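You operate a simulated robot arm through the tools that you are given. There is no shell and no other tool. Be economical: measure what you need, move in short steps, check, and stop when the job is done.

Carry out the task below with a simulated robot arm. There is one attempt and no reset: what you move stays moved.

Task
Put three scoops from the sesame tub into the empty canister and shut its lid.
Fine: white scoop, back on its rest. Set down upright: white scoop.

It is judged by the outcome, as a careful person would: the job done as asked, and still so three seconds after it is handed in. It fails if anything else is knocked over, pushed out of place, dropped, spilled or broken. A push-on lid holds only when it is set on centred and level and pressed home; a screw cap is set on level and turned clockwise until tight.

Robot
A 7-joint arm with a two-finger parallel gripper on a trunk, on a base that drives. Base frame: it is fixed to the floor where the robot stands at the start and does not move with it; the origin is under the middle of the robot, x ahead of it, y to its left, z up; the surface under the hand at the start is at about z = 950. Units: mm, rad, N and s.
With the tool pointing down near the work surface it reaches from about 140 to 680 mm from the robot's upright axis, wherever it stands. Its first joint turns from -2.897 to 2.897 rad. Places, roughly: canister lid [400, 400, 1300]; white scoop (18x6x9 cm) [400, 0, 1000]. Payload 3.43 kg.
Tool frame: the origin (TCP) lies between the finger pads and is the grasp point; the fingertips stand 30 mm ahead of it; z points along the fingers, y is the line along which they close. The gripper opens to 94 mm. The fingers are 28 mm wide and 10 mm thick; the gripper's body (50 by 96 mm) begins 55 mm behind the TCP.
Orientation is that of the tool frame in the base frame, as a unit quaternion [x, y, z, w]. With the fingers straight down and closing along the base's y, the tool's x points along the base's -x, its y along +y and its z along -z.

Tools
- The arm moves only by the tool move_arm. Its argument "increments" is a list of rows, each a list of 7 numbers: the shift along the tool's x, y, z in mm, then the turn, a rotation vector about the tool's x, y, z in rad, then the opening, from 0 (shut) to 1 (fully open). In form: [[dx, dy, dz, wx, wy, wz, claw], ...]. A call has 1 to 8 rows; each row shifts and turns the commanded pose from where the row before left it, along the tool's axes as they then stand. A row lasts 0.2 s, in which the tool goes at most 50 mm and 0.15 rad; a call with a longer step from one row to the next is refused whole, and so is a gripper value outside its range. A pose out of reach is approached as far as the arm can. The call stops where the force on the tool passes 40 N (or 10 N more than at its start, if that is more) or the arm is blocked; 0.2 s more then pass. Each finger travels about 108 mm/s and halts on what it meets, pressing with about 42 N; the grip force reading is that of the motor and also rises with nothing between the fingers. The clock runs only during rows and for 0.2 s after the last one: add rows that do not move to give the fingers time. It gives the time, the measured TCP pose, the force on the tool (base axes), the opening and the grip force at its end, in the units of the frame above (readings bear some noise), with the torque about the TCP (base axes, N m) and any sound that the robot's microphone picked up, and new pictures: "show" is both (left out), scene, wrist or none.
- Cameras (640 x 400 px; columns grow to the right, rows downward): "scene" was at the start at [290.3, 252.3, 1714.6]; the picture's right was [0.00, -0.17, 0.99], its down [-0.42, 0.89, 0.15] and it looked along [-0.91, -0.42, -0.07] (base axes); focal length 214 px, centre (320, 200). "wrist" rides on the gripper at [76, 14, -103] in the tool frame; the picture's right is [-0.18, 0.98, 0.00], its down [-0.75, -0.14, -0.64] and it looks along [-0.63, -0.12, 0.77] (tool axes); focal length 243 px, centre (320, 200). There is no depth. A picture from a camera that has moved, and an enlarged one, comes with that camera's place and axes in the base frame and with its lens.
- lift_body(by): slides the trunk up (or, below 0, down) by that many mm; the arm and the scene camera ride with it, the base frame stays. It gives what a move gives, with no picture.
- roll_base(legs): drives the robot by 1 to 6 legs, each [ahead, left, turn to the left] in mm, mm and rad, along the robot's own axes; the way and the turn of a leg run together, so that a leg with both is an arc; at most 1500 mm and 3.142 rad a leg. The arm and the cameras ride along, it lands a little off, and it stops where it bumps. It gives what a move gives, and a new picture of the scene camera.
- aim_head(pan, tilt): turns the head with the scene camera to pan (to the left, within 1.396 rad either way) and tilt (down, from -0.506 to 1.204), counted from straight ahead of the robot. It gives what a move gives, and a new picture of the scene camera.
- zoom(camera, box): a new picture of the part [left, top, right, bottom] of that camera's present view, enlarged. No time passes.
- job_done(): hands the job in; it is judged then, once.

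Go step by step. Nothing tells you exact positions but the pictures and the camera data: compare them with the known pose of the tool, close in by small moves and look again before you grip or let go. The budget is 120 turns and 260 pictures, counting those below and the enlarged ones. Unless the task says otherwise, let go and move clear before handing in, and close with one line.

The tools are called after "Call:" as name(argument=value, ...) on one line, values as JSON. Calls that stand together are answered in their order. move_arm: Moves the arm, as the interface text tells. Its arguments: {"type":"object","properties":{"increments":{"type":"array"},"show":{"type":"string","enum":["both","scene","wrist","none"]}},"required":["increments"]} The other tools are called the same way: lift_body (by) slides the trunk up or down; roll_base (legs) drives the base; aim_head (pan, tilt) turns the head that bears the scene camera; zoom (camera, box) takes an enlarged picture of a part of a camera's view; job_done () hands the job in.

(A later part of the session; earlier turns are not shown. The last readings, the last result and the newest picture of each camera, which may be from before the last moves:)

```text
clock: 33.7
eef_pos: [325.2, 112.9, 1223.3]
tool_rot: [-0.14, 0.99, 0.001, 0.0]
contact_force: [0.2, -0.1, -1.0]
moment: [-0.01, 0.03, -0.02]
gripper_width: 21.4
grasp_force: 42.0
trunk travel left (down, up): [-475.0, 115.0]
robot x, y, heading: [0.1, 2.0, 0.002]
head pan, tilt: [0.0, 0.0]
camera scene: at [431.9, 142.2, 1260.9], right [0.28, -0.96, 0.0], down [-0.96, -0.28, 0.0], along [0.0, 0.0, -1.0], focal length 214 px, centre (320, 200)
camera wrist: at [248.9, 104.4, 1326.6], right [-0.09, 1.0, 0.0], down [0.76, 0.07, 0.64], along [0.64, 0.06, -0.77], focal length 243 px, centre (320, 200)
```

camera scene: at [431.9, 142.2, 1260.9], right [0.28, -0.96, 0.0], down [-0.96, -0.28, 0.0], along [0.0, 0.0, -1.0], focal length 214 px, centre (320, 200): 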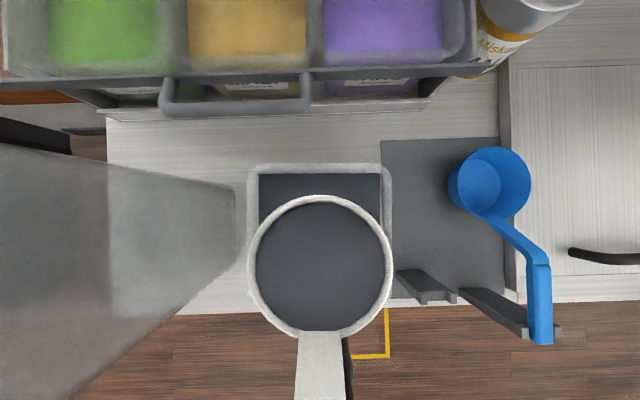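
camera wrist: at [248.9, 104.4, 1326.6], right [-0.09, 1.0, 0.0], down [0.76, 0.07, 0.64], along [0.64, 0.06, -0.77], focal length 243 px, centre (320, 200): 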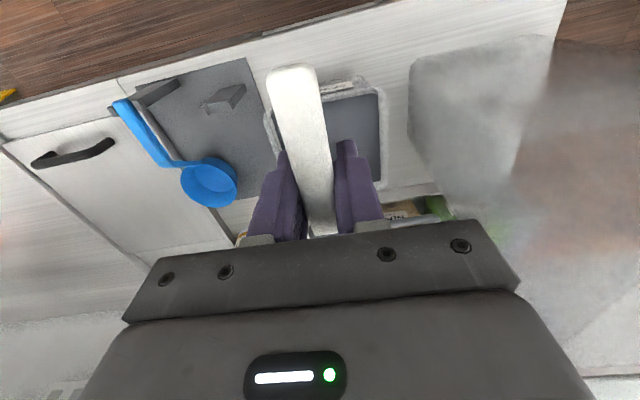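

The scoop is full and level. Carrying it up and over the canister.

Call:
move_arm(increments=[[2, 0, -15, 0, 0, 0, 0], [2, 0, -25, 0, 0, 0, 0], [2, 0, -30, 0, 0, 0, 0], [2, 0, -30, 0, 0, 0, 0], [2, 0, -25, 0, 0, 0, 0], [2, 0, -14, 0, 0, 0, 0], [0, 0, 0, 0, 0, 0, 0]], show="none")

Call:
move_arm(increments=[[0, 12, 0, 0, 0, 0, 0], [0, 22, 0, 0, 0, 0, 0], [0, 30, 0, 0, 0, 0, 0], [0, 30, 0, 0, 0, 0, 0], [0, 30, 0, 0, 0, 0, 0], [0, 20, 0, 0, 0, 0, 0], [0, 12, 0, 0, 0, 0, 0], [0, 0, 0, 0, 0, 0, 0]], show="scene")

```text
clock: 35.3
eef_pos: [312.3, 109.4, 1363.1]
tool_rot: [-0.138, 0.99, 0.0, 0.0]
contact_force: [0.3, 0.8, 0.0]
moment: [-0.03, 0.01, 0.03]
gripper_width: 21.4
grasp_force: 42.1
trunk travel left (down, up): [-475.0, 115.0]
robot x, y, heading: [1.6, -1.6, 0.001]
head pan, tilt: [0.0, 0.0]
```

```text
clock: 37.1
eef_pos: [267.9, 260.4, 1360.1]
tool_rot: [-0.14, 0.99, 0.0, 0.001]
contact_force: [-0.3, 0.3, -0.7]
moment: [0.0, 0.03, -0.02]
gripper_width: 21.4
grasp_force: 41.9
trunk travel left (down, up): [-475.0, 115.0]
robot x, y, heading: [2.5, -2.0, 0.003]
head pan, tilt: [0.0, 0.0]
camera scene: at [374.8, 289.3, 1397.8], right [0.28, -0.96, 0.0], down [-0.96, -0.28, 0.0], along [0.0, 0.0, -1.0], focal length 214 px, centre (320, 200)
```

scene: 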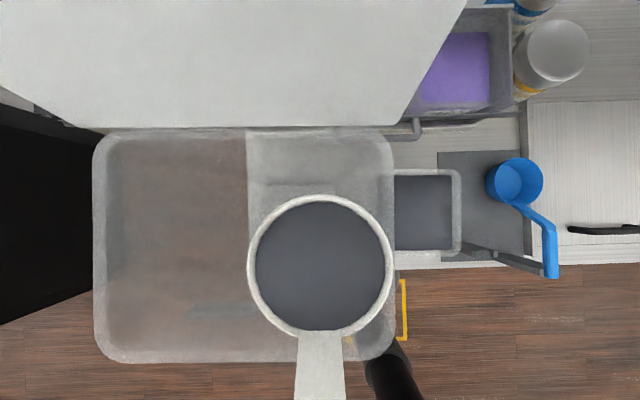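

Positioned; shifting 24 mm further left and rolling to pour.

Call:
move_arm(increments=[[0, 12, 0, 0, 0, 0, 0], [0, 12, 0, 0, 0, 0, 0], [0, 0, 0, -0.15, 0, 0, 0], [0, 0, 0, -0.15, 0, 0, 0], [0, 0, 0, -0.15, 0, 0, 0], [0, 0, 0, -0.15, 0, 0, 0], [0, 0, 0, -0.15, 0, 0, 0], [0, 0, 0, -0.15, 0, 0, 0]], show="scene")

Call:
move_arm(increments=[[0, 0, 0, -0.15, 0, 0, 0], [0, 0, 0, -0.15, 0, 0, 0], [0, 0, 0, -0.15, 0, 0, 0], [0, 0, 0, -0.15, 0, 0, 0], [0, 0, 0, -0.15, 0, 0, 0], [0, 0, 0, -0.15, 0, 0, 0], [0, 0, 0, -0.15, 0, 0, 0], [0, 0, 0, -0.15, 0, 0, 0]], show="scene")

```text
clock: 38.9
eef_pos: [263.2, 280.5, 1363.7]
tool_rot: [-0.124, 0.891, 0.432, -0.06]
contact_force: [0.0, 0.3, -1.6]
moment: [0.02, 0.03, 0.04]
gripper_width: 21.3
grasp_force: 41.8
trunk travel left (down, up): [-475.0, 115.0]
robot x, y, heading: [0.4, -0.3, 0.001]
head pan, tilt: [0.0, 0.0]
camera scene: at [379.5, 279.5, 1384.8], right [0.17, -0.6, -0.78], down [-0.96, -0.28, 0.0], along [-0.22, 0.75, -0.62], focal length 214 px, centre (320, 200)
```

scene: 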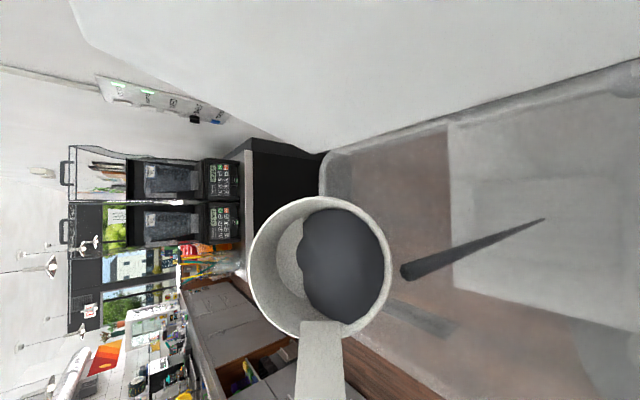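

```text
clock: 40.7
eef_pos: [262.7, 278.9, 1364.5]
tool_rot: [-0.071, 0.489, 0.861, -0.119]
contact_force: [3.3, -5.3, 27.5]
moment: [-1.86, -1.28, -0.06]
gripper_width: 21.1
grasp_force: 41.4
trunk travel left (down, up): [-475.0, 115.0]
robot x, y, heading: [0.5, -4.0, 0.001]
head pan, tilt: [0.0, 0.0]
camera scene: at [378.1, 275.5, 1342.8], right [-0.14, 0.49, -0.86], down [-0.96, -0.28, 0.0], along [-0.24, 0.83, 0.51], focal length 214 px, centre (320, 200)
```

scene: 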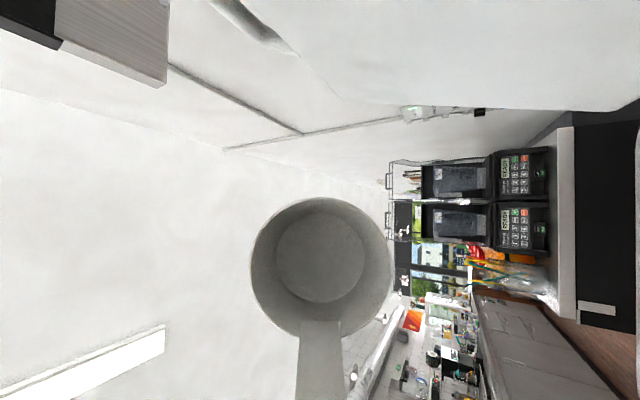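

Poured, but the hand pressed the canister rim (27 N up) since I'd shifted left. Raising and rolling back at once; next pours will be higher.

Call:
move_arm(increments=[[0, 0, 0, 0.1, 0, 0, 0], [0, 0, 0, 0.15, 0, 0, 0], [0, 0, 0, 0.15, 0, 0, 0], [0, 0, 0, 0.15, 0, 0, 0], [0, 0, 0, 0.15, 0, 0, 0], [0, 0, 0, 0.15, 0, 0, 0], [0, 0, 0, 0.15, 0, 0, 0], [0, 0, 0, 0.15, 0, 0, 0]], show="none")

Call:
move_arm(increments=[[0, 0, 0, 0.15, 0, 0, 0], [0, 0, 0, 0.15, 0, 0, 0], [0, 0, 0, 0.15, 0, 0, 0], [0, 0, 0, 0.15, 0, 0, 0], [0, 0, 0, 0.15, 0, 0, 0], [0, 0, 0, 0.15, 0, 0, 0], [0, 0, 0, 0.05, 0, 0, 0], [0, 0, 0, 0, 0, 0, 0]])

```text
clock: 42.5
eef_pos: [261.6, 280.8, 1362.0]
tool_rot: [-0.125, 0.881, 0.451, -0.063]
contact_force: [-0.5, 0.3, -0.9]
moment: [-0.01, -0.03, 0.01]
gripper_width: 21.1
grasp_force: 41.9
trunk travel left (down, up): [-475.0, 115.0]
robot x, y, heading: [4.6, 1.4, -0.004]
head pan, tilt: [0.0, 0.0]
```

```text
clock: 44.3
eef_pos: [262.7, 281.9, 1362.5]
tool_rot: [-0.14, 0.99, -0.002, 0.0]
contact_force: [0.4, -0.2, -0.1]
moment: [0.05, 0.03, 0.01]
gripper_width: 21.2
grasp_force: 42.0
trunk travel left (down, up): [-475.0, 115.0]
robot x, y, heading: [-1.0, 3.1, -0.001]
head pan, tilt: [0.0, 0.0]
camera scene: at [369.7, 311.6, 1399.9], right [0.28, -0.96, 0.0], down [-0.96, -0.28, 0.0], along [0.0, 0.0, -1.0], focal length 214 px, centre (320, 200)
camera wrist: at [186.7, 273.9, 1465.5], right [-0.09, 1.0, 0.0], down [0.76, 0.07, 0.64], along [0.64, 0.06, -0.77], focal length 243 px, centre (320, 200)
```

scene: 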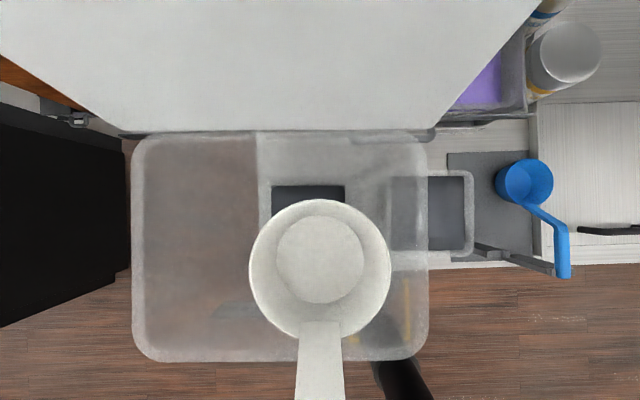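
wrist: 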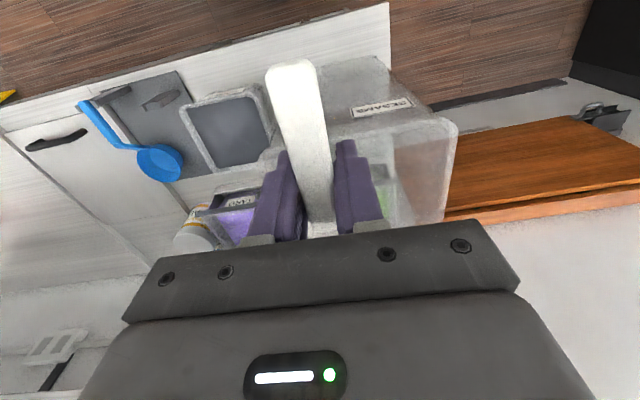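

First scoop is in (dark powder visible in the canister's bottom) and the canister hasn't moved. Going back for scoop two, slightly deeper.

Call:
move_arm(increments=[[-3.6, -45, 0, 0, 0, 0, 0], [-3.6, -45, 0, 0, 0, 0, 0], [-3.6, -45, 0, 0, 0, 0, 0], [-3.6, -46, 0, 0, 0, 0, 0], [0, 0, 45, 0, 0, 0, 0], [0, 0, 45, 0, 0, 0, 0], [0, 0, 45, 0, 0, 0, 0], [0, 0, 0, 0, 0, 0, 0]], show="scene")

Call:
move_arm(increments=[[0, 0, 0, 0, 0.125, 0, 0], [0, 0, 0, 0, 0.125, 0, 0], [0, 0, 0, 0, 0.125, 0, 0], [0, 0, 0, 0, 0.125, 0, 0], [-15, 0, 27.5, 0, 0, 0, 0], [-15, 0, 27.5, 0, 0, 0, 0], [0, 0, 0, 0, 0, 0, 0]], show="scene")

```text
clock: 46.1
eef_pos: [324.4, 107.4, 1224.3]
tool_rot: [-0.14, 0.99, 0.0, 0.001]
contact_force: [0.1, 0.4, 0.0]
moment: [0.0, 0.0, -0.03]
gripper_width: 21.0
grasp_force: 41.7
trunk travel left (down, up): [-475.0, 115.0]
robot x, y, heading: [1.0, -1.4, -0.001]
head pan, tilt: [0.0, 0.0]
camera scene: at [431.1, 138.2, 1262.2], right [0.28, -0.96, 0.0], down [-0.96, -0.28, 0.0], along [0.0, 0.0, -1.0], focal length 214 px, centre (320, 200)
```

scene: 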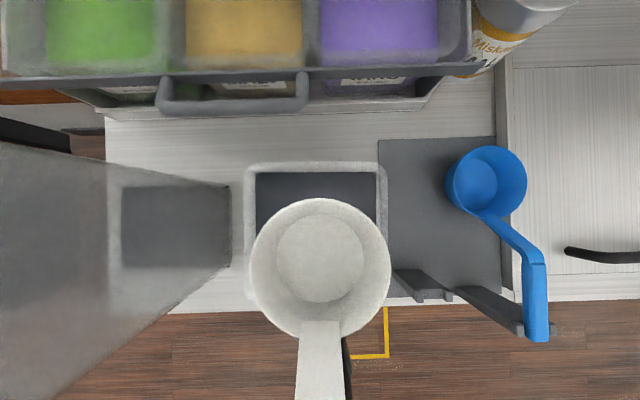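

```text
clock: 47.7
eef_pos: [324.5, 111.9, 1164.8]
tool_rot: [-0.136, 0.959, -0.035, -0.244]
contact_force: [0.3, 0.1, -0.1]
moment: [-0.02, -0.02, 0.02]
gripper_width: 20.9
grasp_force: 41.8
trunk travel left (down, up): [-475.0, 115.0]
robot x, y, heading: [1.7, -0.2, 0.001]
head pan, tilt: [0.0, 0.0]
camera scene: at [437.2, 142.8, 1145.4], right [0.28, -0.96, 0.0], down [-0.84, -0.24, 0.48], along [-0.46, -0.13, -0.88], focal length 214 px, centre (320, 200)
```

scene: 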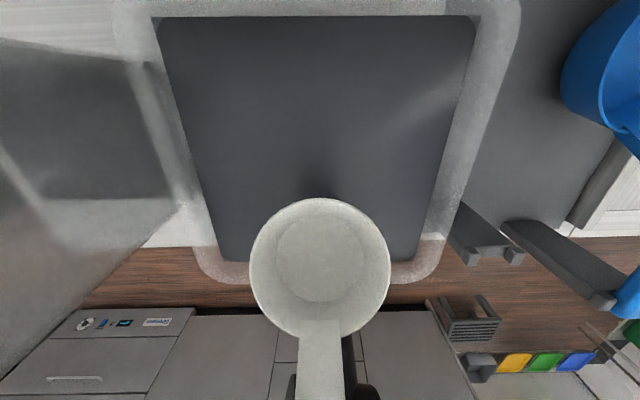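

Same setup as before. Digging the second scoop.

Call:
move_arm(increments=[[-9.6, 0, 17.6, 0, 0, 0, 0], [-9.6, 0, 17.6, 0, 0, 0, 0], [-9.6, 0, 17.6, 0, 0, 0, 0], [-2.3, 0, 4.3, 0, -0.1, 0, 0], [-1.9, 0, 4.5, 0, -0.1, 0, 0], [-1.4, 0, 4.7, 0, -0.1, 0, 0], [0, 0, 0, 0, 0, 0, 0]], show="scene")

```text
clock: 49.3
eef_pos: [327.1, 110.5, 1090.7]
tool_rot: [-0.139, 0.985, -0.013, -0.098]
contact_force: [-0.1, 0.3, -0.1]
moment: [0.0, 0.04, 0.0]
gripper_width: 21.4
grasp_force: 41.8
trunk travel left (down, up): [-475.0, 115.0]
robot x, y, heading: [-1.2, 0.3, -0.007]
head pan, tilt: [0.0, 0.0]
camera scene: at [438.7, 142.2, 1105.2], right [0.28, -0.96, 0.0], down [-0.94, -0.27, 0.2], along [-0.19, -0.05, -0.98], focal length 214 px, centre (320, 200)
```

scene: 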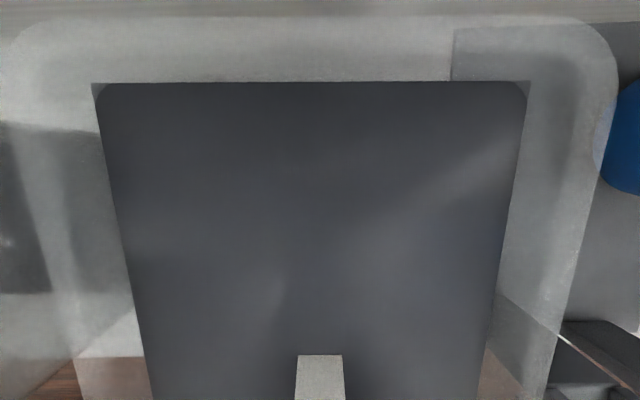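

Submerged again. Raising and levelling.

Call:
move_arm(increments=[[3, 0, -14.7, 0, 0, 0, 0], [3, 0, -14.7, 0, 0, 0, 0], [3, 0, -14.7, 0, -0.1, 0, 0], [1.5, 0, -15, 0, -0.1, 0, 0], [0, 0, -20, 0, 0, 0, 0], [0, 0, -25, 0, 0, 0, 0], [0, 0, -25, 0, 0, 0, 0], [0, 0, 0, 0, 0, 0, 0]], show="scene")

Call:
move_arm(increments=[[2, 0, -15, 0, 0, 0, 0], [2, 0, -30, 0, 0, 0, 0], [2, 0, -30, 0, 0, 0, 0], [2, 0, -30, 0, 0, 0, 0], [2, 0, -30, 0, 0, 0, 0], [2, 0, -30, 0, 0, 0, 0], [2, 0, -15, 0, 0, 0, 0], [0, 0, 0, 0, 0, 0, 0]], show="none")

```text
clock: 51.1
eef_pos: [326.9, 113.1, 1219.5]
tool_rot: [-0.14, 0.99, 0.0, 0.0]
contact_force: [0.0, -0.5, -1.0]
moment: [0.01, 0.03, 0.0]
gripper_width: 21.5
grasp_force: 42.2
trunk travel left (down, up): [-475.0, 115.0]
robot x, y, heading: [-1.8, 3.2, 0.004]
head pan, tilt: [0.0, 0.0]
camera scene: at [434.4, 142.5, 1257.3], right [0.28, -0.96, 0.0], down [-0.96, -0.28, 0.0], along [0.0, 0.0, -1.0], focal length 214 px, centre (320, 200)
```

scene: 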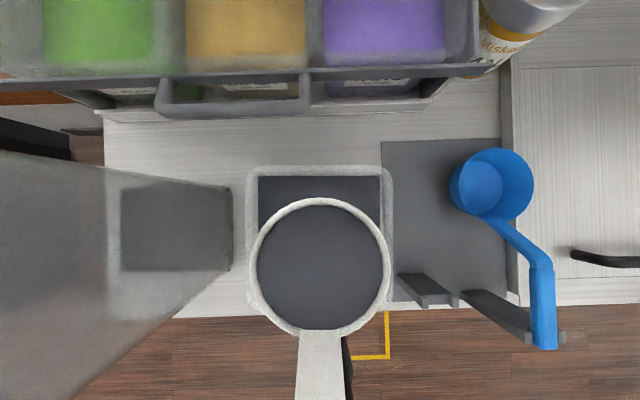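

```text
clock: 52.9
eef_pos: [311.6, 105.1, 1400.4]
tool_rot: [-0.14, 0.99, 0.001, 0.0]
contact_force: [-0.6, -0.1, -0.4]
moment: [0.0, -0.02, 0.01]
gripper_width: 21.6
grasp_force: 42.0
trunk travel left (down, up): [-475.0, 115.0]
robot x, y, heading: [3.3, 1.9, 0.001]
head pan, tilt: [0.0, 0.0]
```

Full again. Moving left over the canister at z 1400 for more hand clearance, then pouring.

Call:
move_arm(increments=[[0, 12, 0, 0, 0, 0, 0], [0, 24, 0, 0, 0, 0, 0], [0, 30, 0, 0, 0, 0, 0], [0, 30, 0, 0, 0, 0, 0], [0, 30, 0, 0, 0, 0, 0], [0, 25, 0, 0, 0, 0, 0], [0, 14, 0, 0, 0, 0, 0], [0, 0, 0, 0, 0, 0, 0]], show="scene")

Call:
move_arm(increments=[[0, 0, 0, -0.15, 0, 0, 0], [0, 0, 0, -0.15, 0, 0, 0], [0, 0, 0, -0.15, 0, 0, 0], [0, 0, 0, -0.15, 0, 0, 0], [0, 0, 0, -0.15, 0, 0, 0], [0, 0, 0, -0.15, 0, 0, 0], [0, 0, 0, -0.15, 0, 0, 0]], show="none")

Call:
move_arm(increments=[[0, 0, 0, -0.15, 0, 0, 0], [0, 0, 0, -0.15, 0, 0, 0], [0, 0, 0, -0.15, 0, 0, 0], [0, 0, 0, -0.15, 0, 0, 0], [0, 0, 0, -0.15, 0, 0, 0], [0, 0, 0, -0.15, 0, 0, 0], [0, 0, 0, 0, 0, 0, 0], [0, 0, 0, 0, 0, 0, 0]], show="scene")

```text
clock: 54.7
eef_pos: [268.1, 266.2, 1399.7]
tool_rot: [-0.14, 0.99, 0.0, 0.002]
contact_force: [0.4, -0.7, -0.6]
moment: [0.01, 0.02, -0.01]
gripper_width: 21.4
grasp_force: 42.2
trunk travel left (down, up): [-475.0, 115.0]
robot x, y, heading: [1.2, -0.4, 0.002]
head pan, tilt: [0.0, 0.0]
camera scene: at [373.3, 296.2, 1437.4], right [0.28, -0.96, 0.0], down [-0.96, -0.28, 0.0], along [0.0, 0.0, -1.0], focal length 214 px, centre (320, 200)
```

scene: 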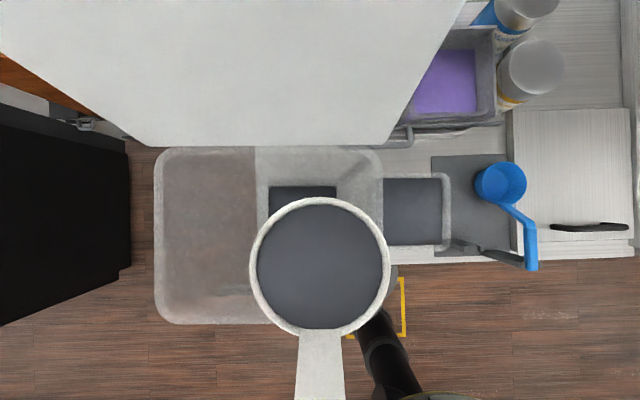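

```text
clock: 56.3
eef_pos: [267.7, 263.8, 1400.1]
tool_rot: [-0.12, 0.857, 0.496, -0.07]
contact_force: [-0.3, 0.4, 0.0]
moment: [-0.04, 0.03, 0.01]
gripper_width: 21.0
grasp_force: 42.3
trunk travel left (down, up): [-475.0, 115.0]
robot x, y, heading: [-2.3, 1.2, -0.002]
head pan, tilt: [0.0, 0.0]
```

```text
clock: 58.1
eef_pos: [266.3, 265.6, 1399.6]
tool_rot: [-0.078, 0.555, 0.82, -0.115]
contact_force: [1.0, 0.0, -0.2]
moment: [0.02, -0.03, 0.02]
gripper_width: 21.1
grasp_force: 42.0
trunk travel left (down, up): [-475.0, 115.0]
robot x, y, heading: [1.0, -4.3, 0.001]
head pan, tilt: [0.0, 0.0]
camera scene: at [384.0, 259.3, 1382.8], right [-0.1, 0.36, -0.93], down [-0.96, -0.28, 0.0], along [-0.26, 0.89, 0.37], focal length 214 px, centre (320, 200)
```

scene: 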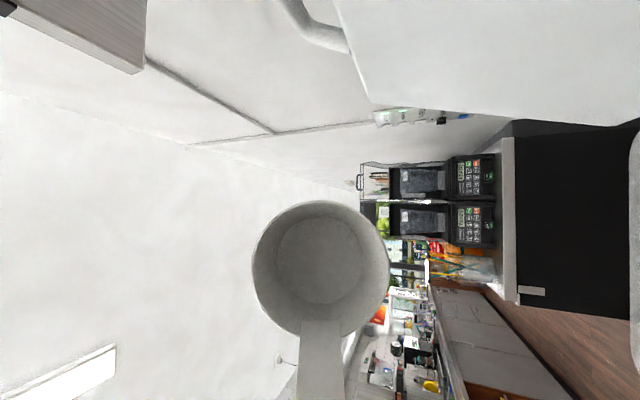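

Emptied with no contact. Rolling back and returning to the tub for scoop three.

Call:
move_arm(increments=[[0, 0, 0, 0.15, 0, 0, 0], [0, 0, 0, 0.15, 0, 0, 0], [0, 0, 0, 0.15, 0, 0, 0], [0, 0, 0, 0.15, 0, 0, 0], [0, 0, 0, 0.15, 0, 0, 0], [0, 0, 0, 0.15, 0, 0, 0], [0, 0, 0, 0.15, 0, 0, 0]], show="none")

Call:
move_arm(increments=[[0, 0, 0, 0.15, 0, 0, 0], [0, 0, 0, 0.15, 0, 0, 0], [0, 0, 0, 0.15, 0, 0, 0], [0, 0, 0, 0.15, 0, 0, 0], [0, 0, 0, 0.15, 0, 0, 0], [0, 0, 0, 0.15, 0, 0, 0], [0, 0, 0, 0, 0, 0, 0]], show="scene")

Call:
move_arm(increments=[[-3, -41, 0, 0, 0, 0, 0], [-3, -41, 0, 0, 0, 0, 0], [-3, -41, 0, 0, 0, 0, 0], [-3, -41, 0, 0, 0, 0, 0], [0, 0, 45, 0, 0, 0, 0], [0, 0, 45, 0, 0, 0, 0], [0, 0, 45, 0, 0, 0, 0], [0, 0, 40, 0, 0, 0, 0]], show="none")

Call:
move_arm(increments=[[0, 0, 0, 0, 0.125, 0, 0], [0, 0, 0, 0, 0.125, 0, 0], [0, 0, 0, 0, 0.125, 0, 0], [0, 0, 0, 0, 0.125, 0, 0], [-15, 0, 27.5, 0, 0, 0, 0], [-15, 0, 27.5, 0, 0, 0, 0], [0, 0, 0, 0, 0, 0, 0]], show="scene")

```text
clock: 59.7
eef_pos: [266.0, 265.6, 1400.5]
tool_rot: [-0.126, 0.892, 0.43, -0.06]
contact_force: [0.1, 0.6, 0.5]
moment: [-0.01, -0.02, -0.02]
gripper_width: 21.4
grasp_force: 41.7
trunk travel left (down, up): [-475.0, 115.0]
robot x, y, heading: [-2.5, 0.7, 0.002]
head pan, tilt: [0.0, 0.0]
```

```text
clock: 61.3
eef_pos: [268.3, 266.6, 1400.4]
tool_rot: [-0.14, 0.99, 0.0, 0.001]
contact_force: [0.8, 0.0, -1.0]
moment: [0.01, -0.01, -0.03]
gripper_width: 21.0
grasp_force: 42.0
trunk travel left (down, up): [-475.0, 115.0]
robot x, y, heading: [3.3, -0.6, -0.001]
head pan, tilt: [0.0, 0.0]
camera scene: at [374.2, 295.2, 1437.8], right [0.28, -0.96, 0.0], down [-0.96, -0.28, 0.0], along [0.0, 0.0, -1.0], focal length 214 px, centre (320, 200)
```

scene: 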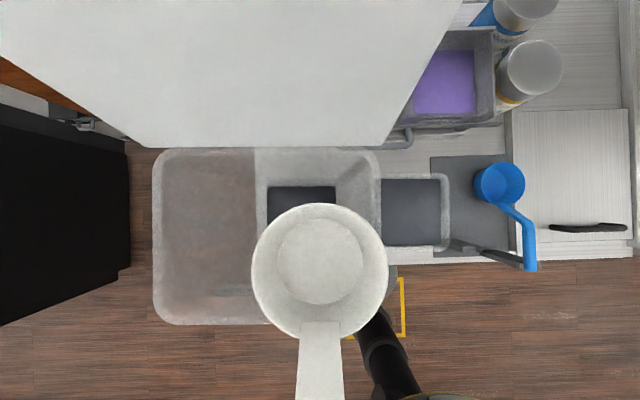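

```text
clock: 63.1
eef_pos: [325.4, 113.7, 1226.4]
tool_rot: [-0.139, 0.99, 0.0, 0.0]
contact_force: [0.1, -0.1, -0.8]
moment: [-0.02, -0.02, 0.0]
gripper_width: 21.1
grasp_force: 41.9
trunk travel left (down, up): [-475.0, 115.0]
robot x, y, heading: [0.5, -3.1, 0.0]
head pan, tilt: [0.0, 0.0]
```

```text
clock: 64.7
eef_pos: [324.0, 110.6, 1161.8]
tool_rot: [-0.135, 0.959, -0.034, -0.245]
contact_force: [0.6, 0.3, -0.2]
moment: [0.02, 0.01, -0.01]
gripper_width: 21.0
grasp_force: 41.8
trunk travel left (down, up): [-475.0, 115.0]
robot x, y, heading: [4.4, 1.0, 0.001]
head pan, tilt: [0.0, 0.0]
camera scene: at [437.1, 142.4, 1141.7], right [0.28, -0.96, 0.0], down [-0.84, -0.24, 0.48], along [-0.46, -0.13, -0.88], focal length 214 px, centre (320, 200)
```

scene: 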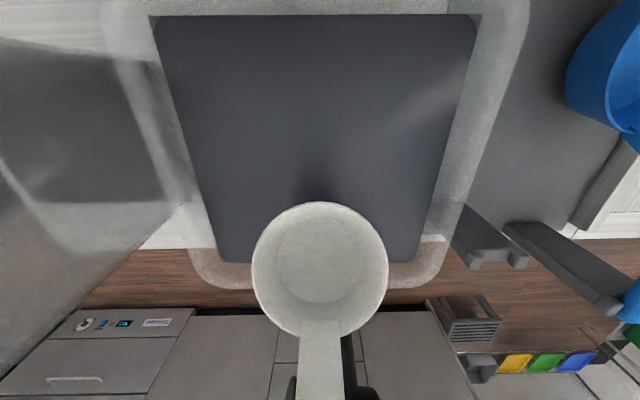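

Digging the third scoop with slightly more pitch at the end.

Call:
move_arm(increments=[[-9.6, 0, 17.6, 0, 0, 0, 0], [-9.6, 0, 17.6, 0, 0, 0, 0], [-9.6, 0, 17.6, 0, 0, 0, 0], [-1.7, 0, 3.2, 0, -0.083, 0, 0], [-1.5, 0, 3.3, 0, -0.083, 0, 0], [-1.2, 0, 3.4, 0, -0.084, 0, 0], [0, 0, 0, 0, 0, 0, 0]], show="scene")

Call:
move_arm(increments=[[3.7, 0, -14.5, 0, 0, 0, 0], [3.7, 0, -14.5, 0, 0, 0, 0], [3.7, 0, -14.5, 0, -0.125, 0, 0], [1.9, 0, -14.9, 0, -0.125, 0, 0], [0, 0, -20, 0, 0, 0, 0], [0, 0, -25, 0, 0, 0, 0], [0, 0, -25, 0, 0, 0, 0], [0, 0, 0, 0, 0, 0, 0]], show="scene")

```text
clock: 66.3
eef_pos: [323.0, 110.4, 1089.0]
tool_rot: [-0.138, 0.983, -0.017, -0.123]
contact_force: [0.3, -0.2, -0.2]
moment: [0.03, 0.02, 0.03]
gripper_width: 21.4
grasp_force: 42.0
trunk travel left (down, up): [-475.0, 115.0]
robot x, y, heading: [-0.1, -0.5, 0.0]
head pan, tilt: [0.0, 0.0]
camera scene: at [436.5, 141.9, 1099.9], right [0.28, -0.96, 0.0], down [-0.93, -0.27, 0.25], along [-0.24, -0.07, -0.97], focal length 214 px, centre (320, 200)
```

scene: 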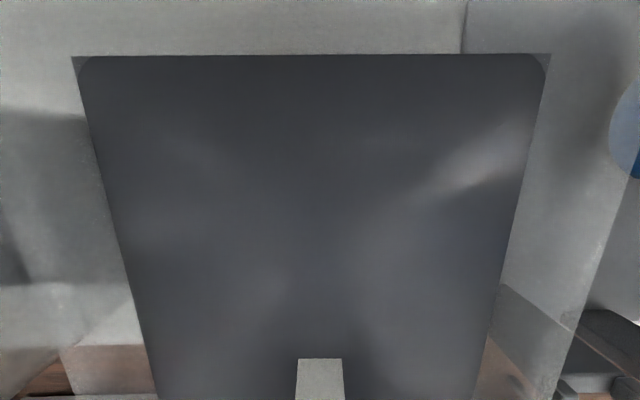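

```text
clock: 68.1
eef_pos: [323.6, 111.8, 1221.0]
tool_rot: [-0.141, 0.99, 0.0, 0.0]
contact_force: [1.1, -0.1, -0.3]
moment: [-0.03, 0.03, 0.0]
gripper_width: 21.2
grasp_force: 41.8
trunk travel left (down, up): [-475.0, 115.0]
robot x, y, heading: [1.0, 0.7, -0.0]
head pan, tilt: [0.0, 0.0]
camera scene: at [430.5, 141.3, 1258.9], right [0.28, -0.96, 0.0], down [-0.96, -0.28, 0.0], along [0.0, 0.0, -1.0], focal length 214 px, centre (320, 200)
```

scene: 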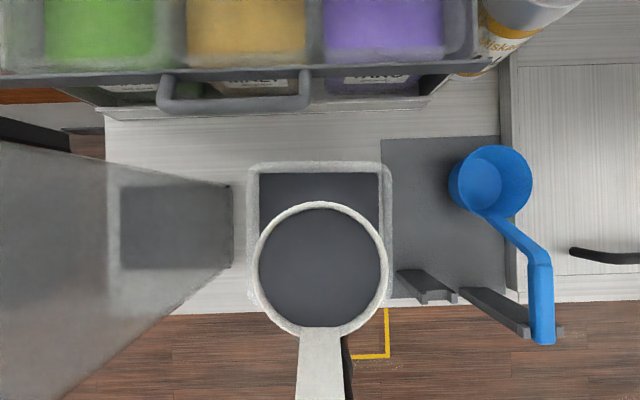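

Third scoop is full. The scoop seems to have slipped a touch nose-down in the grip (~0.09 rad), which I'll allow for. Carrying and pouring as before.

Call:
move_arm(increments=[[2, 0, -15, 0, 0, 0, 0], [2, 0, -30, 0, 0, 0, 0], [2, 0, -30, 0, 0, 0, 0], [2, 0, -30, 0, 0, 0, 0], [2, 0, -30, 0, 0, 0, 0], [2, 0, -30, 0, 0, 0, 0], [2, 0, -15, 0, 0, 0, 0], [0, 0, 0, 0, 0, 0, 0]], show="none")

Call:
move_arm(increments=[[0, 12, 0, 0, 0, 0, 0], [0, 24, 0, 0, 0, 0, 0], [0, 30, 0, 0, 0, 0, 0], [0, 30, 0, 0, 0, 0, 0], [0, 30, 0, 0, 0, 0, 0], [0, 25, 0, 0, 0, 0, 0], [0, 14, 0, 0, 0, 0, 0], [0, 0, 0, 0, 0, 0, 0]], show="scene")

Call:
move_arm(increments=[[0, 0, 0, -0.15, 0, 0, 0], [0, 0, 0, -0.15, 0, 0, 0], [0, 0, 0, -0.15, 0, 0, 0], [0, 0, 0, -0.15, 0, 0, 0], [0, 0, 0, -0.15, 0, 0, 0], [0, 0, 0, -0.15, 0, 0, 0], [0, 0, 0, -0.15, 0, 0, 0]], show="none")

Call:
move_arm(increments=[[0, 0, 0, -0.15, 0, 0, 0], [0, 0, 0, -0.15, 0, 0, 0], [0, 0, 0, -0.15, 0, 0, 0], [0, 0, 0, -0.15, 0, 0, 0], [0, 0, 0, -0.15, 0, 0, 0], [0, 0, 0, -0.15, 0, 0, 0], [0, 0, 0, 0, 0, 0, 0], [0, 0, 0, 0, 0, 0, 0]], show="scene")

```text
clock: 69.9
eef_pos: [312.0, 107.5, 1400.8]
tool_rot: [-0.14, 0.99, 0.0, 0.0]
contact_force: [0.1, 0.8, 0.1]
moment: [0.04, 0.02, 0.0]
gripper_width: 21.3
grasp_force: 41.8
trunk travel left (down, up): [-475.0, 115.0]
robot x, y, heading: [-0.4, -2.9, 0.004]
head pan, tilt: [0.0, 0.0]
```

```text
clock: 71.7
eef_pos: [265.8, 266.2, 1401.5]
tool_rot: [-0.14, 0.99, 0.0, 0.001]
contact_force: [-0.4, 0.4, -1.4]
moment: [0.01, 0.01, -0.01]
gripper_width: 21.6
grasp_force: 41.6
trunk travel left (down, up): [-475.0, 115.0]
robot x, y, heading: [-0.2, 1.3, 0.001]
head pan, tilt: [0.0, 0.0]
camera scene: at [372.1, 297.0, 1439.1], right [0.28, -0.96, 0.0], down [-0.96, -0.28, 0.0], along [0.0, 0.0, -1.0], focal length 214 px, centre (320, 200)
```

scene: 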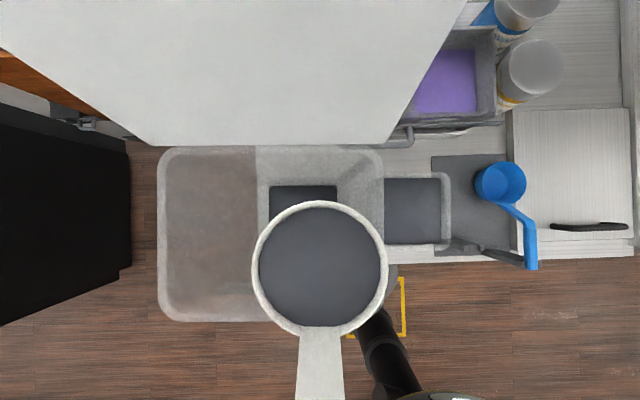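

```text
clock: 73.3
eef_pos: [268.2, 265.3, 1400.4]
tool_rot: [-0.121, 0.857, 0.497, -0.069]
contact_force: [-0.6, 0.1, -0.9]
moment: [-0.02, 0.02, 0.02]
gripper_width: 21.0
grasp_force: 41.7
trunk travel left (down, up): [-475.0, 115.0]
robot x, y, heading: [0.5, -1.3, 0.0]
head pan, tilt: [0.0, 0.0]
```

```text
clock: 75.1
eef_pos: [265.9, 264.3, 1399.4]
tool_rot: [-0.079, 0.556, 0.819, -0.115]
contact_force: [-0.1, -0.6, 0.1]
moment: [-0.02, -0.04, -0.01]
gripper_width: 21.1
grasp_force: 42.1
trunk travel left (down, up): [-475.0, 115.0]
robot x, y, heading: [-3.1, -2.7, -0.003]
head pan, tilt: [0.0, 0.0]
camera scene: at [382.3, 259.0, 1383.6], right [-0.1, 0.36, -0.93], down [-0.96, -0.28, 0.0], along [-0.26, 0.89, 0.37], focal length 214 px, centre (320, 200)
```

scene: 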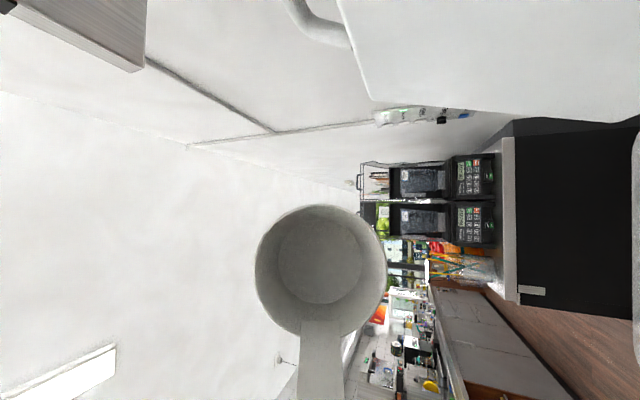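

All three scoops are in. Rolling back and heading to the scoop rest.

Call:
move_arm(increments=[[0, 0, 0, 0.15, 0, 0, 0], [0, 0, 0, 0.15, 0, 0, 0], [0, 0, 0, 0.15, 0, 0, 0], [0, 0, 0, 0.15, 0, 0, 0], [0, 0, 0, 0.15, 0, 0, 0], [0, 0, 0, 0.15, 0, 0, 0], [0, 0, 0, 0.15, 0, 0, 0]], show="none")

Call:
move_arm(increments=[[0, 0, 0, 0.15, 0, 0, 0], [0, 0, 0, 0.15, 0, 0, 0], [0, 0, 0, 0.15, 0, 0, 0], [0, 0, 0, 0.15, 0, 0, 0], [0, 0, 0, 0.15, 0, 0, 0], [0, 0, 0, 0.15, 0, 0, 0], [0, 0, 0, 0, 0, 0, 0]], show="none")

Call:
move_arm(increments=[[0, -42, 0, 0, 0, 0, 0], [0, -42, 0, 0, 0, 0, 0], [0, -42, 0, 0, 0, 0, 0], [0, -42, 0, 0, 0, 0, 0], [-17, -42, 0, 0, 0, 0, 0], [-17, -42, 0, 0, 0, 0, 0], [-17, -41, 0, 0, 0, 0, 0], [-16, 0, 40, 0, 0, 0, 0]], show="none")

Call:
move_arm(increments=[[0, 0, 45, 0, 0, 0, 0], [0, 0, 45, 0, 0, 0, 0], [0, 0, 45, 0, 0, 0, 0], [0, 0, 45, 0, 0, 0, 0], [0, 0, 45, 0, 0, 0, 0], [0, 0, 35, 0, 0, 0, 0], [0, 0, 0, 0, 0, 0, 0]])

```text
clock: 76.7
eef_pos: [264.0, 264.5, 1401.5]
tool_rot: [-0.126, 0.892, 0.429, -0.06]
contact_force: [-0.2, 0.4, 0.4]
moment: [0.02, 0.03, -0.04]
gripper_width: 21.2
grasp_force: 41.5
trunk travel left (down, up): [-475.0, 115.0]
robot x, y, heading: [0.9, -1.3, 0.001]
head pan, tilt: [0.0, 0.0]
```

```text
clock: 78.3
eef_pos: [264.3, 265.9, 1400.5]
tool_rot: [-0.14, 0.99, 0.001, 0.001]
contact_force: [0.4, 0.1, -0.8]
moment: [0.02, 0.03, -0.02]
gripper_width: 20.9
grasp_force: 42.4
trunk travel left (down, up): [-475.0, 115.0]
robot x, y, heading: [2.8, 1.0, 0.0]
head pan, tilt: [0.0, 0.0]
```

```text
clock: 80.1
eef_pos: [414.0, 4.3, 1363.4]
tool_rot: [-0.14, 0.99, 0.0, 0.0]
contact_force: [0.3, -0.4, -0.6]
moment: [-0.04, 0.02, 0.0]
gripper_width: 21.3
grasp_force: 42.4
trunk travel left (down, up): [-475.0, 115.0]
robot x, y, heading: [0.8, 1.9, -0.001]
head pan, tilt: [0.0, 0.0]
```

```text
clock: 81.7
eef_pos: [408.3, 5.3, 1103.1]
tool_rot: [-0.14, 0.99, 0.0, 0.001]
contact_force: [-0.5, 0.2, -0.5]
moment: [0.03, -0.02, -0.01]
gripper_width: 21.0
grasp_force: 42.0
trunk travel left (down, up): [-475.0, 115.0]
robot x, y, heading: [-0.5, 2.4, -0.002]
head pan, tilt: [0.0, 0.0]
camera scene: at [515.8, 34.3, 1141.6], right [0.28, -0.96, 0.0], down [-0.96, -0.28, 0.0], along [0.0, 0.0, -1.0], focal length 214 px, centre (320, 200)
camera wrist: at [332.7, -3.5, 1207.0], right [-0.09, 1.0, 0.0], down [0.76, 0.07, 0.64], along [0.64, 0.06, -0.77], focal length 243 px, centre (320, 200)
```

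scene: 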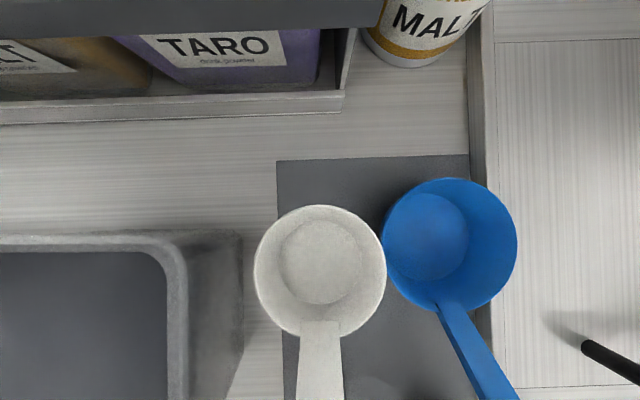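
wrist: 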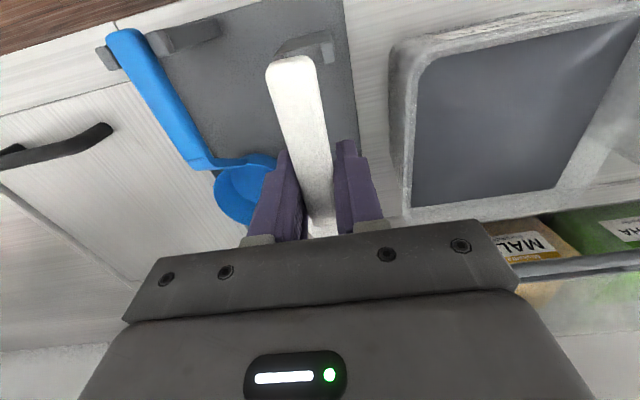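

The scoop hangs ~0.1 rad nose-down, so I'll pitch up 0.1 to restore its resting attitude, align with the notch (w≈-111) and go down to just above.

Call:
move_arm(increments=[[-2.4, -3.3, 0, 0, -0.1, 0, 0], [2.5, 0, 24.9, 0, 0, 0, 0], [2, 0, 20, 0, 0, 0, 0], [0, 0, 0, 0, 0, 0, 0]])

```text
clock: 82.7
eef_pos: [413.9, -0.4, 1056.7]
tool_rot: [-0.14, 0.989, 0.007, 0.051]
contact_force: [0.3, -0.9, -0.3]
moment: [0.01, -0.03, -0.01]
gripper_width: 21.1
grasp_force: 41.8
trunk travel left (down, up): [-475.0, 115.0]
robot x, y, heading: [-2.8, -1.0, 0.0]
head pan, tilt: [0.0, 0.0]
camera scene: at [515.8, 28.0, 1105.4], right [0.28, -0.96, 0.0], down [-0.96, -0.28, -0.1], along [0.1, 0.03, -0.99], focal length 214 px, centre (320, 200)
camera wrist: at [327.7, -11.3, 1152.1], right [-0.1, 1.0, 0.02], down [0.7, 0.05, 0.71], along [0.71, 0.08, -0.7], focal length 243 px, centre (320, 200)
```

scene: 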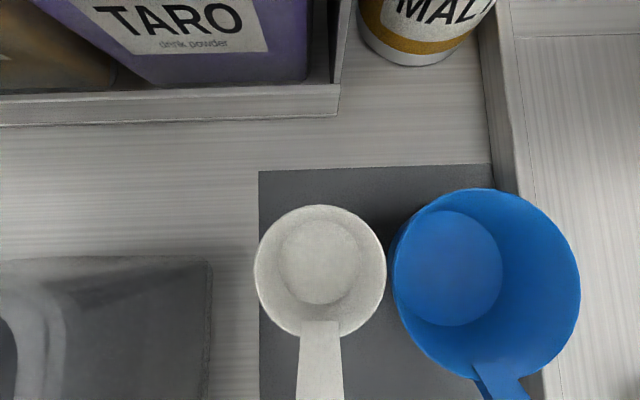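
wrist: 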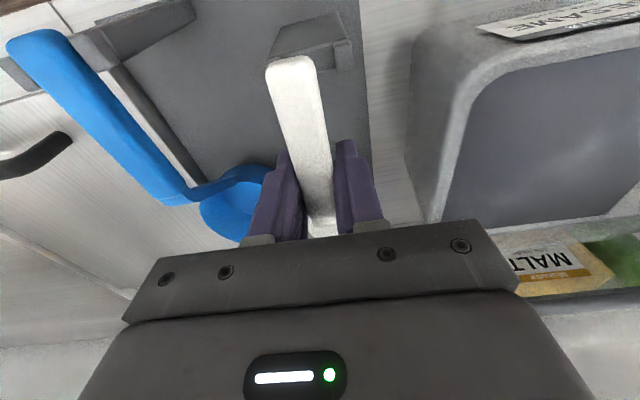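

Call:
zoom(camera="wrist", box=[240, 0, 400, 130])

```text
3.08 times, centred on (320, 65) of wrist
camera zoom: at [327.7, -11.3, 1152.1], right [-0.1, 1.0, 0.02], down [0.7, 0.05, 0.71], along [0.71, 0.08, -0.7], focal length 746 px, centre (320, 615)
```

zoom: 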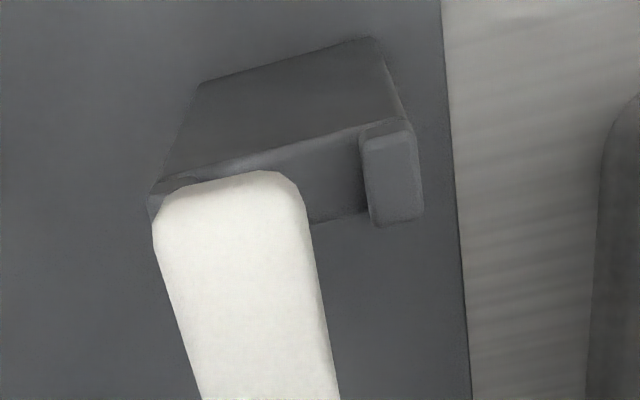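

The handle sits ~4 mm right of the notch centre. I'll shift left 4 mm and descend to just above the prongs to check.

Call:
move_arm(increments=[[0, 4, 0, 0, 0, 0, 0], [1.4, 0, 14, 0, 0, 0, 0], [0, 0, 0, 0, 0, 0, 0], [0, 0, 0, 0, 0, 0, 0]])

Call:
zoom(camera="wrist", box=[240, 0, 400, 130])

```text
clock: 83.7
eef_pos: [412.2, 4.2, 1041.8]
tool_rot: [-0.14, 0.989, 0.007, 0.05]
contact_force: [0.2, -0.1, -0.3]
moment: [-0.03, 0.04, -0.01]
gripper_width: 20.9
grasp_force: 41.6
trunk travel left (down, up): [-475.0, 115.0]
robot x, y, heading: [-1.0, -0.7, -0.003]
head pan, tilt: [0.0, 0.0]
camera scene: at [514.7, 31.8, 1091.2], right [0.28, -0.96, 0.0], down [-0.96, -0.28, -0.1], along [0.1, 0.03, -0.99], focal length 214 px, centre (320, 200)
camera wrist: at [326.6, -7.5, 1137.8], right [-0.1, 1.0, 0.02], down [0.7, 0.05, 0.71], along [0.71, 0.08, -0.7], focal length 243 px, centre (320, 200)
```

scene: 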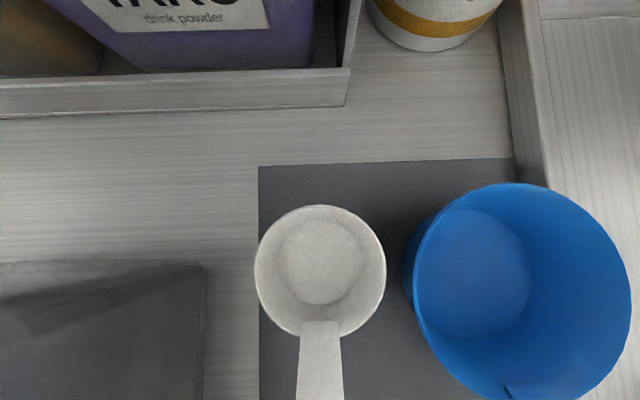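
wrist: 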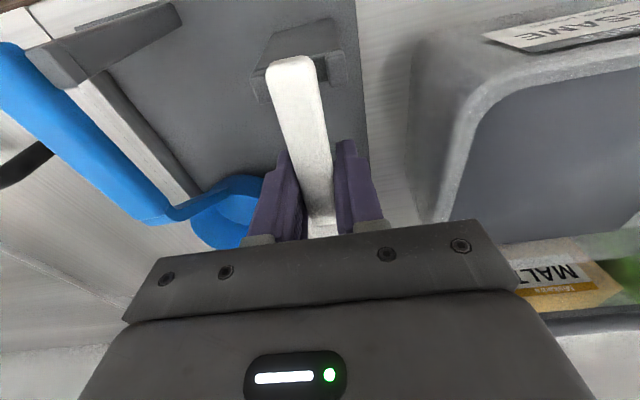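

```text
3.08 times, centred on (320, 65) of wrist
camera zoom: at [326.6, -7.5, 1137.8], right [-0.1, 1.0, 0.02], down [0.7, 0.05, 0.71], along [0.71, 0.08, -0.7], focal length 746 px, centre (320, 615)
```

zoom: 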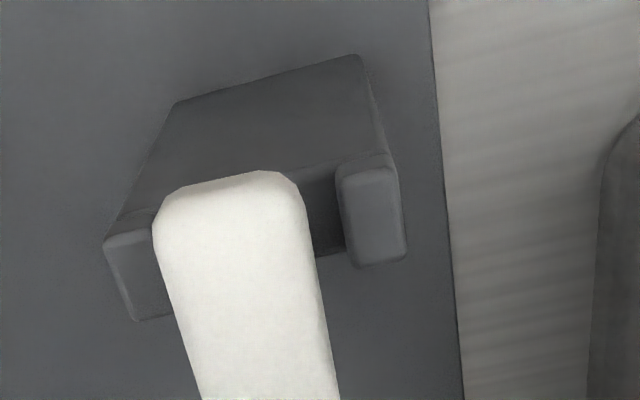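

Nearly centred; nudging 1.3 mm right and going 10 mm lower for another look.

Call:
move_arm(increments=[[0, -1.3, 0, 0, 0, 0, 0], [1, 0, 10, 0, 0, 0, 0], [0, 0, 0, 0, 0, 0, 0], [0, 0, 0, 0, 0, 0, 0]], show="none")

Call:
zoom(camera="wrist", box=[240, 0, 400, 130])

```text
clock: 84.7
eef_pos: [411.2, 3.4, 1032.4]
tool_rot: [-0.14, 0.989, 0.007, 0.051]
contact_force: [0.6, 0.0, 0.4]
moment: [-0.01, 0.0, 0.0]
gripper_width: 21.1
grasp_force: 41.8
trunk travel left (down, up): [-475.0, 115.0]
robot x, y, heading: [-0.8, -1.2, -0.002]
head pan, tilt: [0.0, 0.0]
```

```text
3.08 times, centred on (320, 65) of wrist
camera zoom: at [326.2, -7.9, 1128.1], right [-0.1, 1.0, 0.02], down [0.7, 0.05, 0.71], along [0.71, 0.08, -0.7], focal length 746 px, centre (320, 615)
```

zoom: 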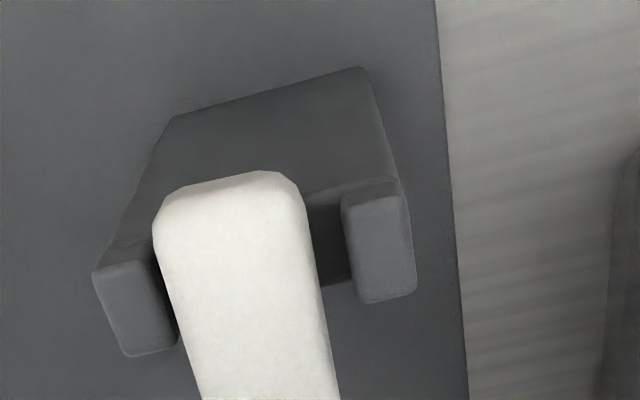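

The handle lines up with the notch like in the original picture. Lowering the rest of the way, watching force.

Call:
move_arm(increments=[[0.5, 0.4, 5, 0, 0, 0, 0], [0.5, 0, 4, 0, 0, 0, 0], [0, 0, 0, 0, 0, 0, 0], [0, 0, 0, 0, 0, 0, 0]], show="scene")

Call:
zoom(camera="wrist", box=[240, 0, 400, 130])

```text
clock: 85.7
eef_pos: [412.0, 2.5, 1024.5]
tool_rot: [-0.14, 0.989, 0.008, 0.052]
contact_force: [2.1, -0.3, 33.9]
moment: [0.03, -0.07, 0.02]
gripper_width: 21.2
grasp_force: 41.4
trunk travel left (down, up): [-475.0, 115.0]
robot x, y, heading: [-2.3, -0.4, -0.002]
head pan, tilt: [0.0, 0.0]
camera scene: at [514.7, 31.5, 1073.5], right [0.28, -0.96, 0.0], down [-0.96, -0.28, -0.1], along [0.1, 0.03, -0.99], focal length 214 px, centre (320, 200)
```

scene: 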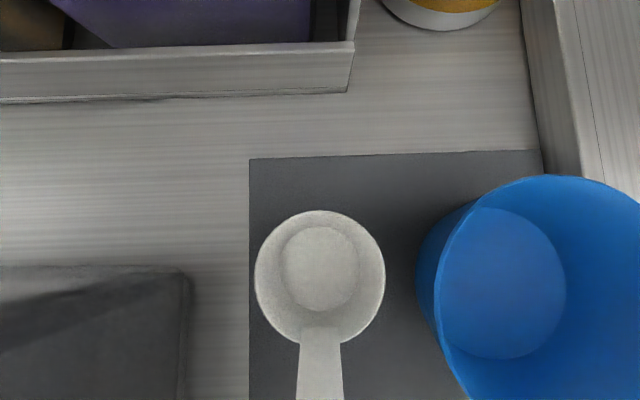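

```text
3.08 times, centred on (320, 65) of wrist
camera zoom: at [326.4, -7.8, 1119.5], right [-0.1, 1.0, 0.02], down [0.7, 0.05, 0.72], along [0.71, 0.08, -0.7], focal length 746 px, centre (320, 615)
```

zoom: 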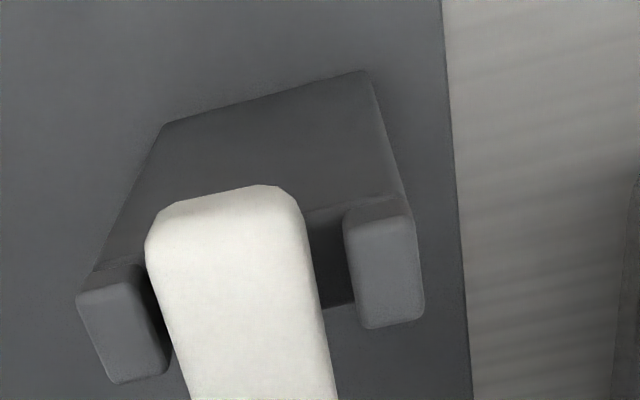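

It's seated (34 N support, near-zero moment, so both bowl and rest carry). I'll ease up 1.5 mm, then open.

Call:
move_arm(increments=[[0, 0, -1.5, 0, 0, 0, 0], [0, 0, 0, 0, 0, 0, 0.3], [0, 0, 0, 0, 0, 0, 0.5], [0, 0, 0, 0, 0, 0, 0.6], [0, 0, 0, 0, 0, 0, 0.6]])

Call:
zoom(camera="wrist", box=[220, 20, 420, 240])

```text
clock: 86.9
eef_pos: [412.0, 3.1, 1025.5]
tool_rot: [-0.139, 0.989, 0.007, 0.051]
contact_force: [0.4, 0.3, 0.3]
moment: [-0.01, 0.0, 0.01]
gripper_width: 56.6
grasp_force: 0.0
trunk travel left (down, up): [-475.0, 115.0]
robot x, y, heading: [-0.4, -0.6, 0.004]
head pan, tilt: [0.0, 0.0]
camera scene: at [514.5, 31.5, 1073.7], right [0.28, -0.96, 0.0], down [-0.96, -0.28, -0.1], along [0.1, 0.03, -0.99], focal length 214 px, centre (320, 200)
camera wrist: at [326.4, -7.7, 1120.4], right [-0.1, 1.0, 0.02], down [0.7, 0.05, 0.71], along [0.71, 0.08, -0.7], focal length 243 px, centre (320, 200)
```

scene: 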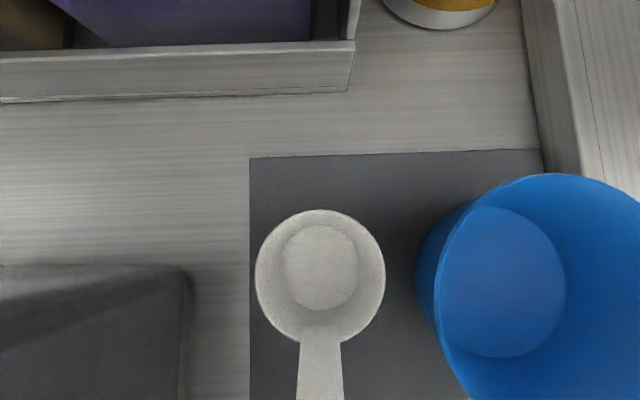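
wrist: 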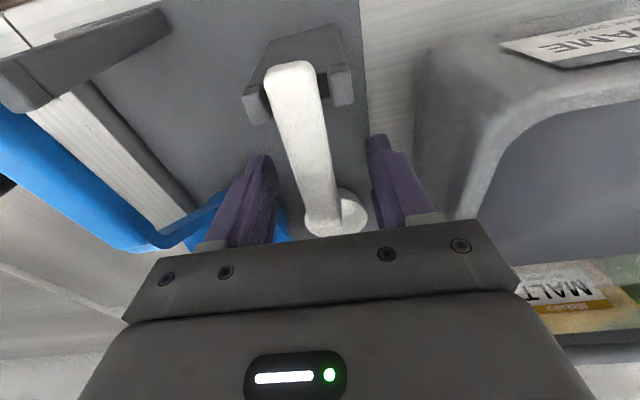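

```text
1.82 times, centred on (320, 130) of wrist
camera zoom: at [326.4, -7.7, 1120.4], right [-0.1, 1.0, 0.02], down [0.7, 0.05, 0.71], along [0.71, 0.08, -0.7], focal length 441 px, centre (320, 327)
```

zoom: 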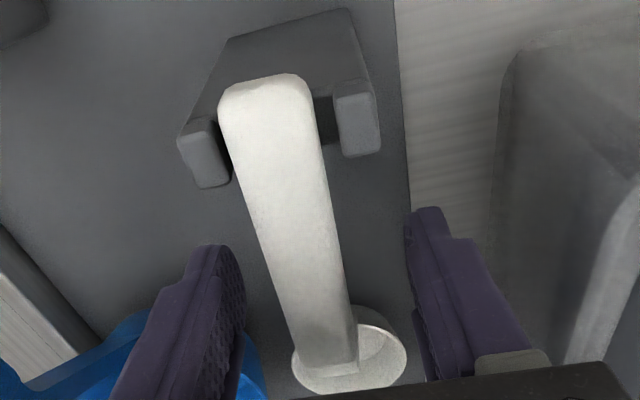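

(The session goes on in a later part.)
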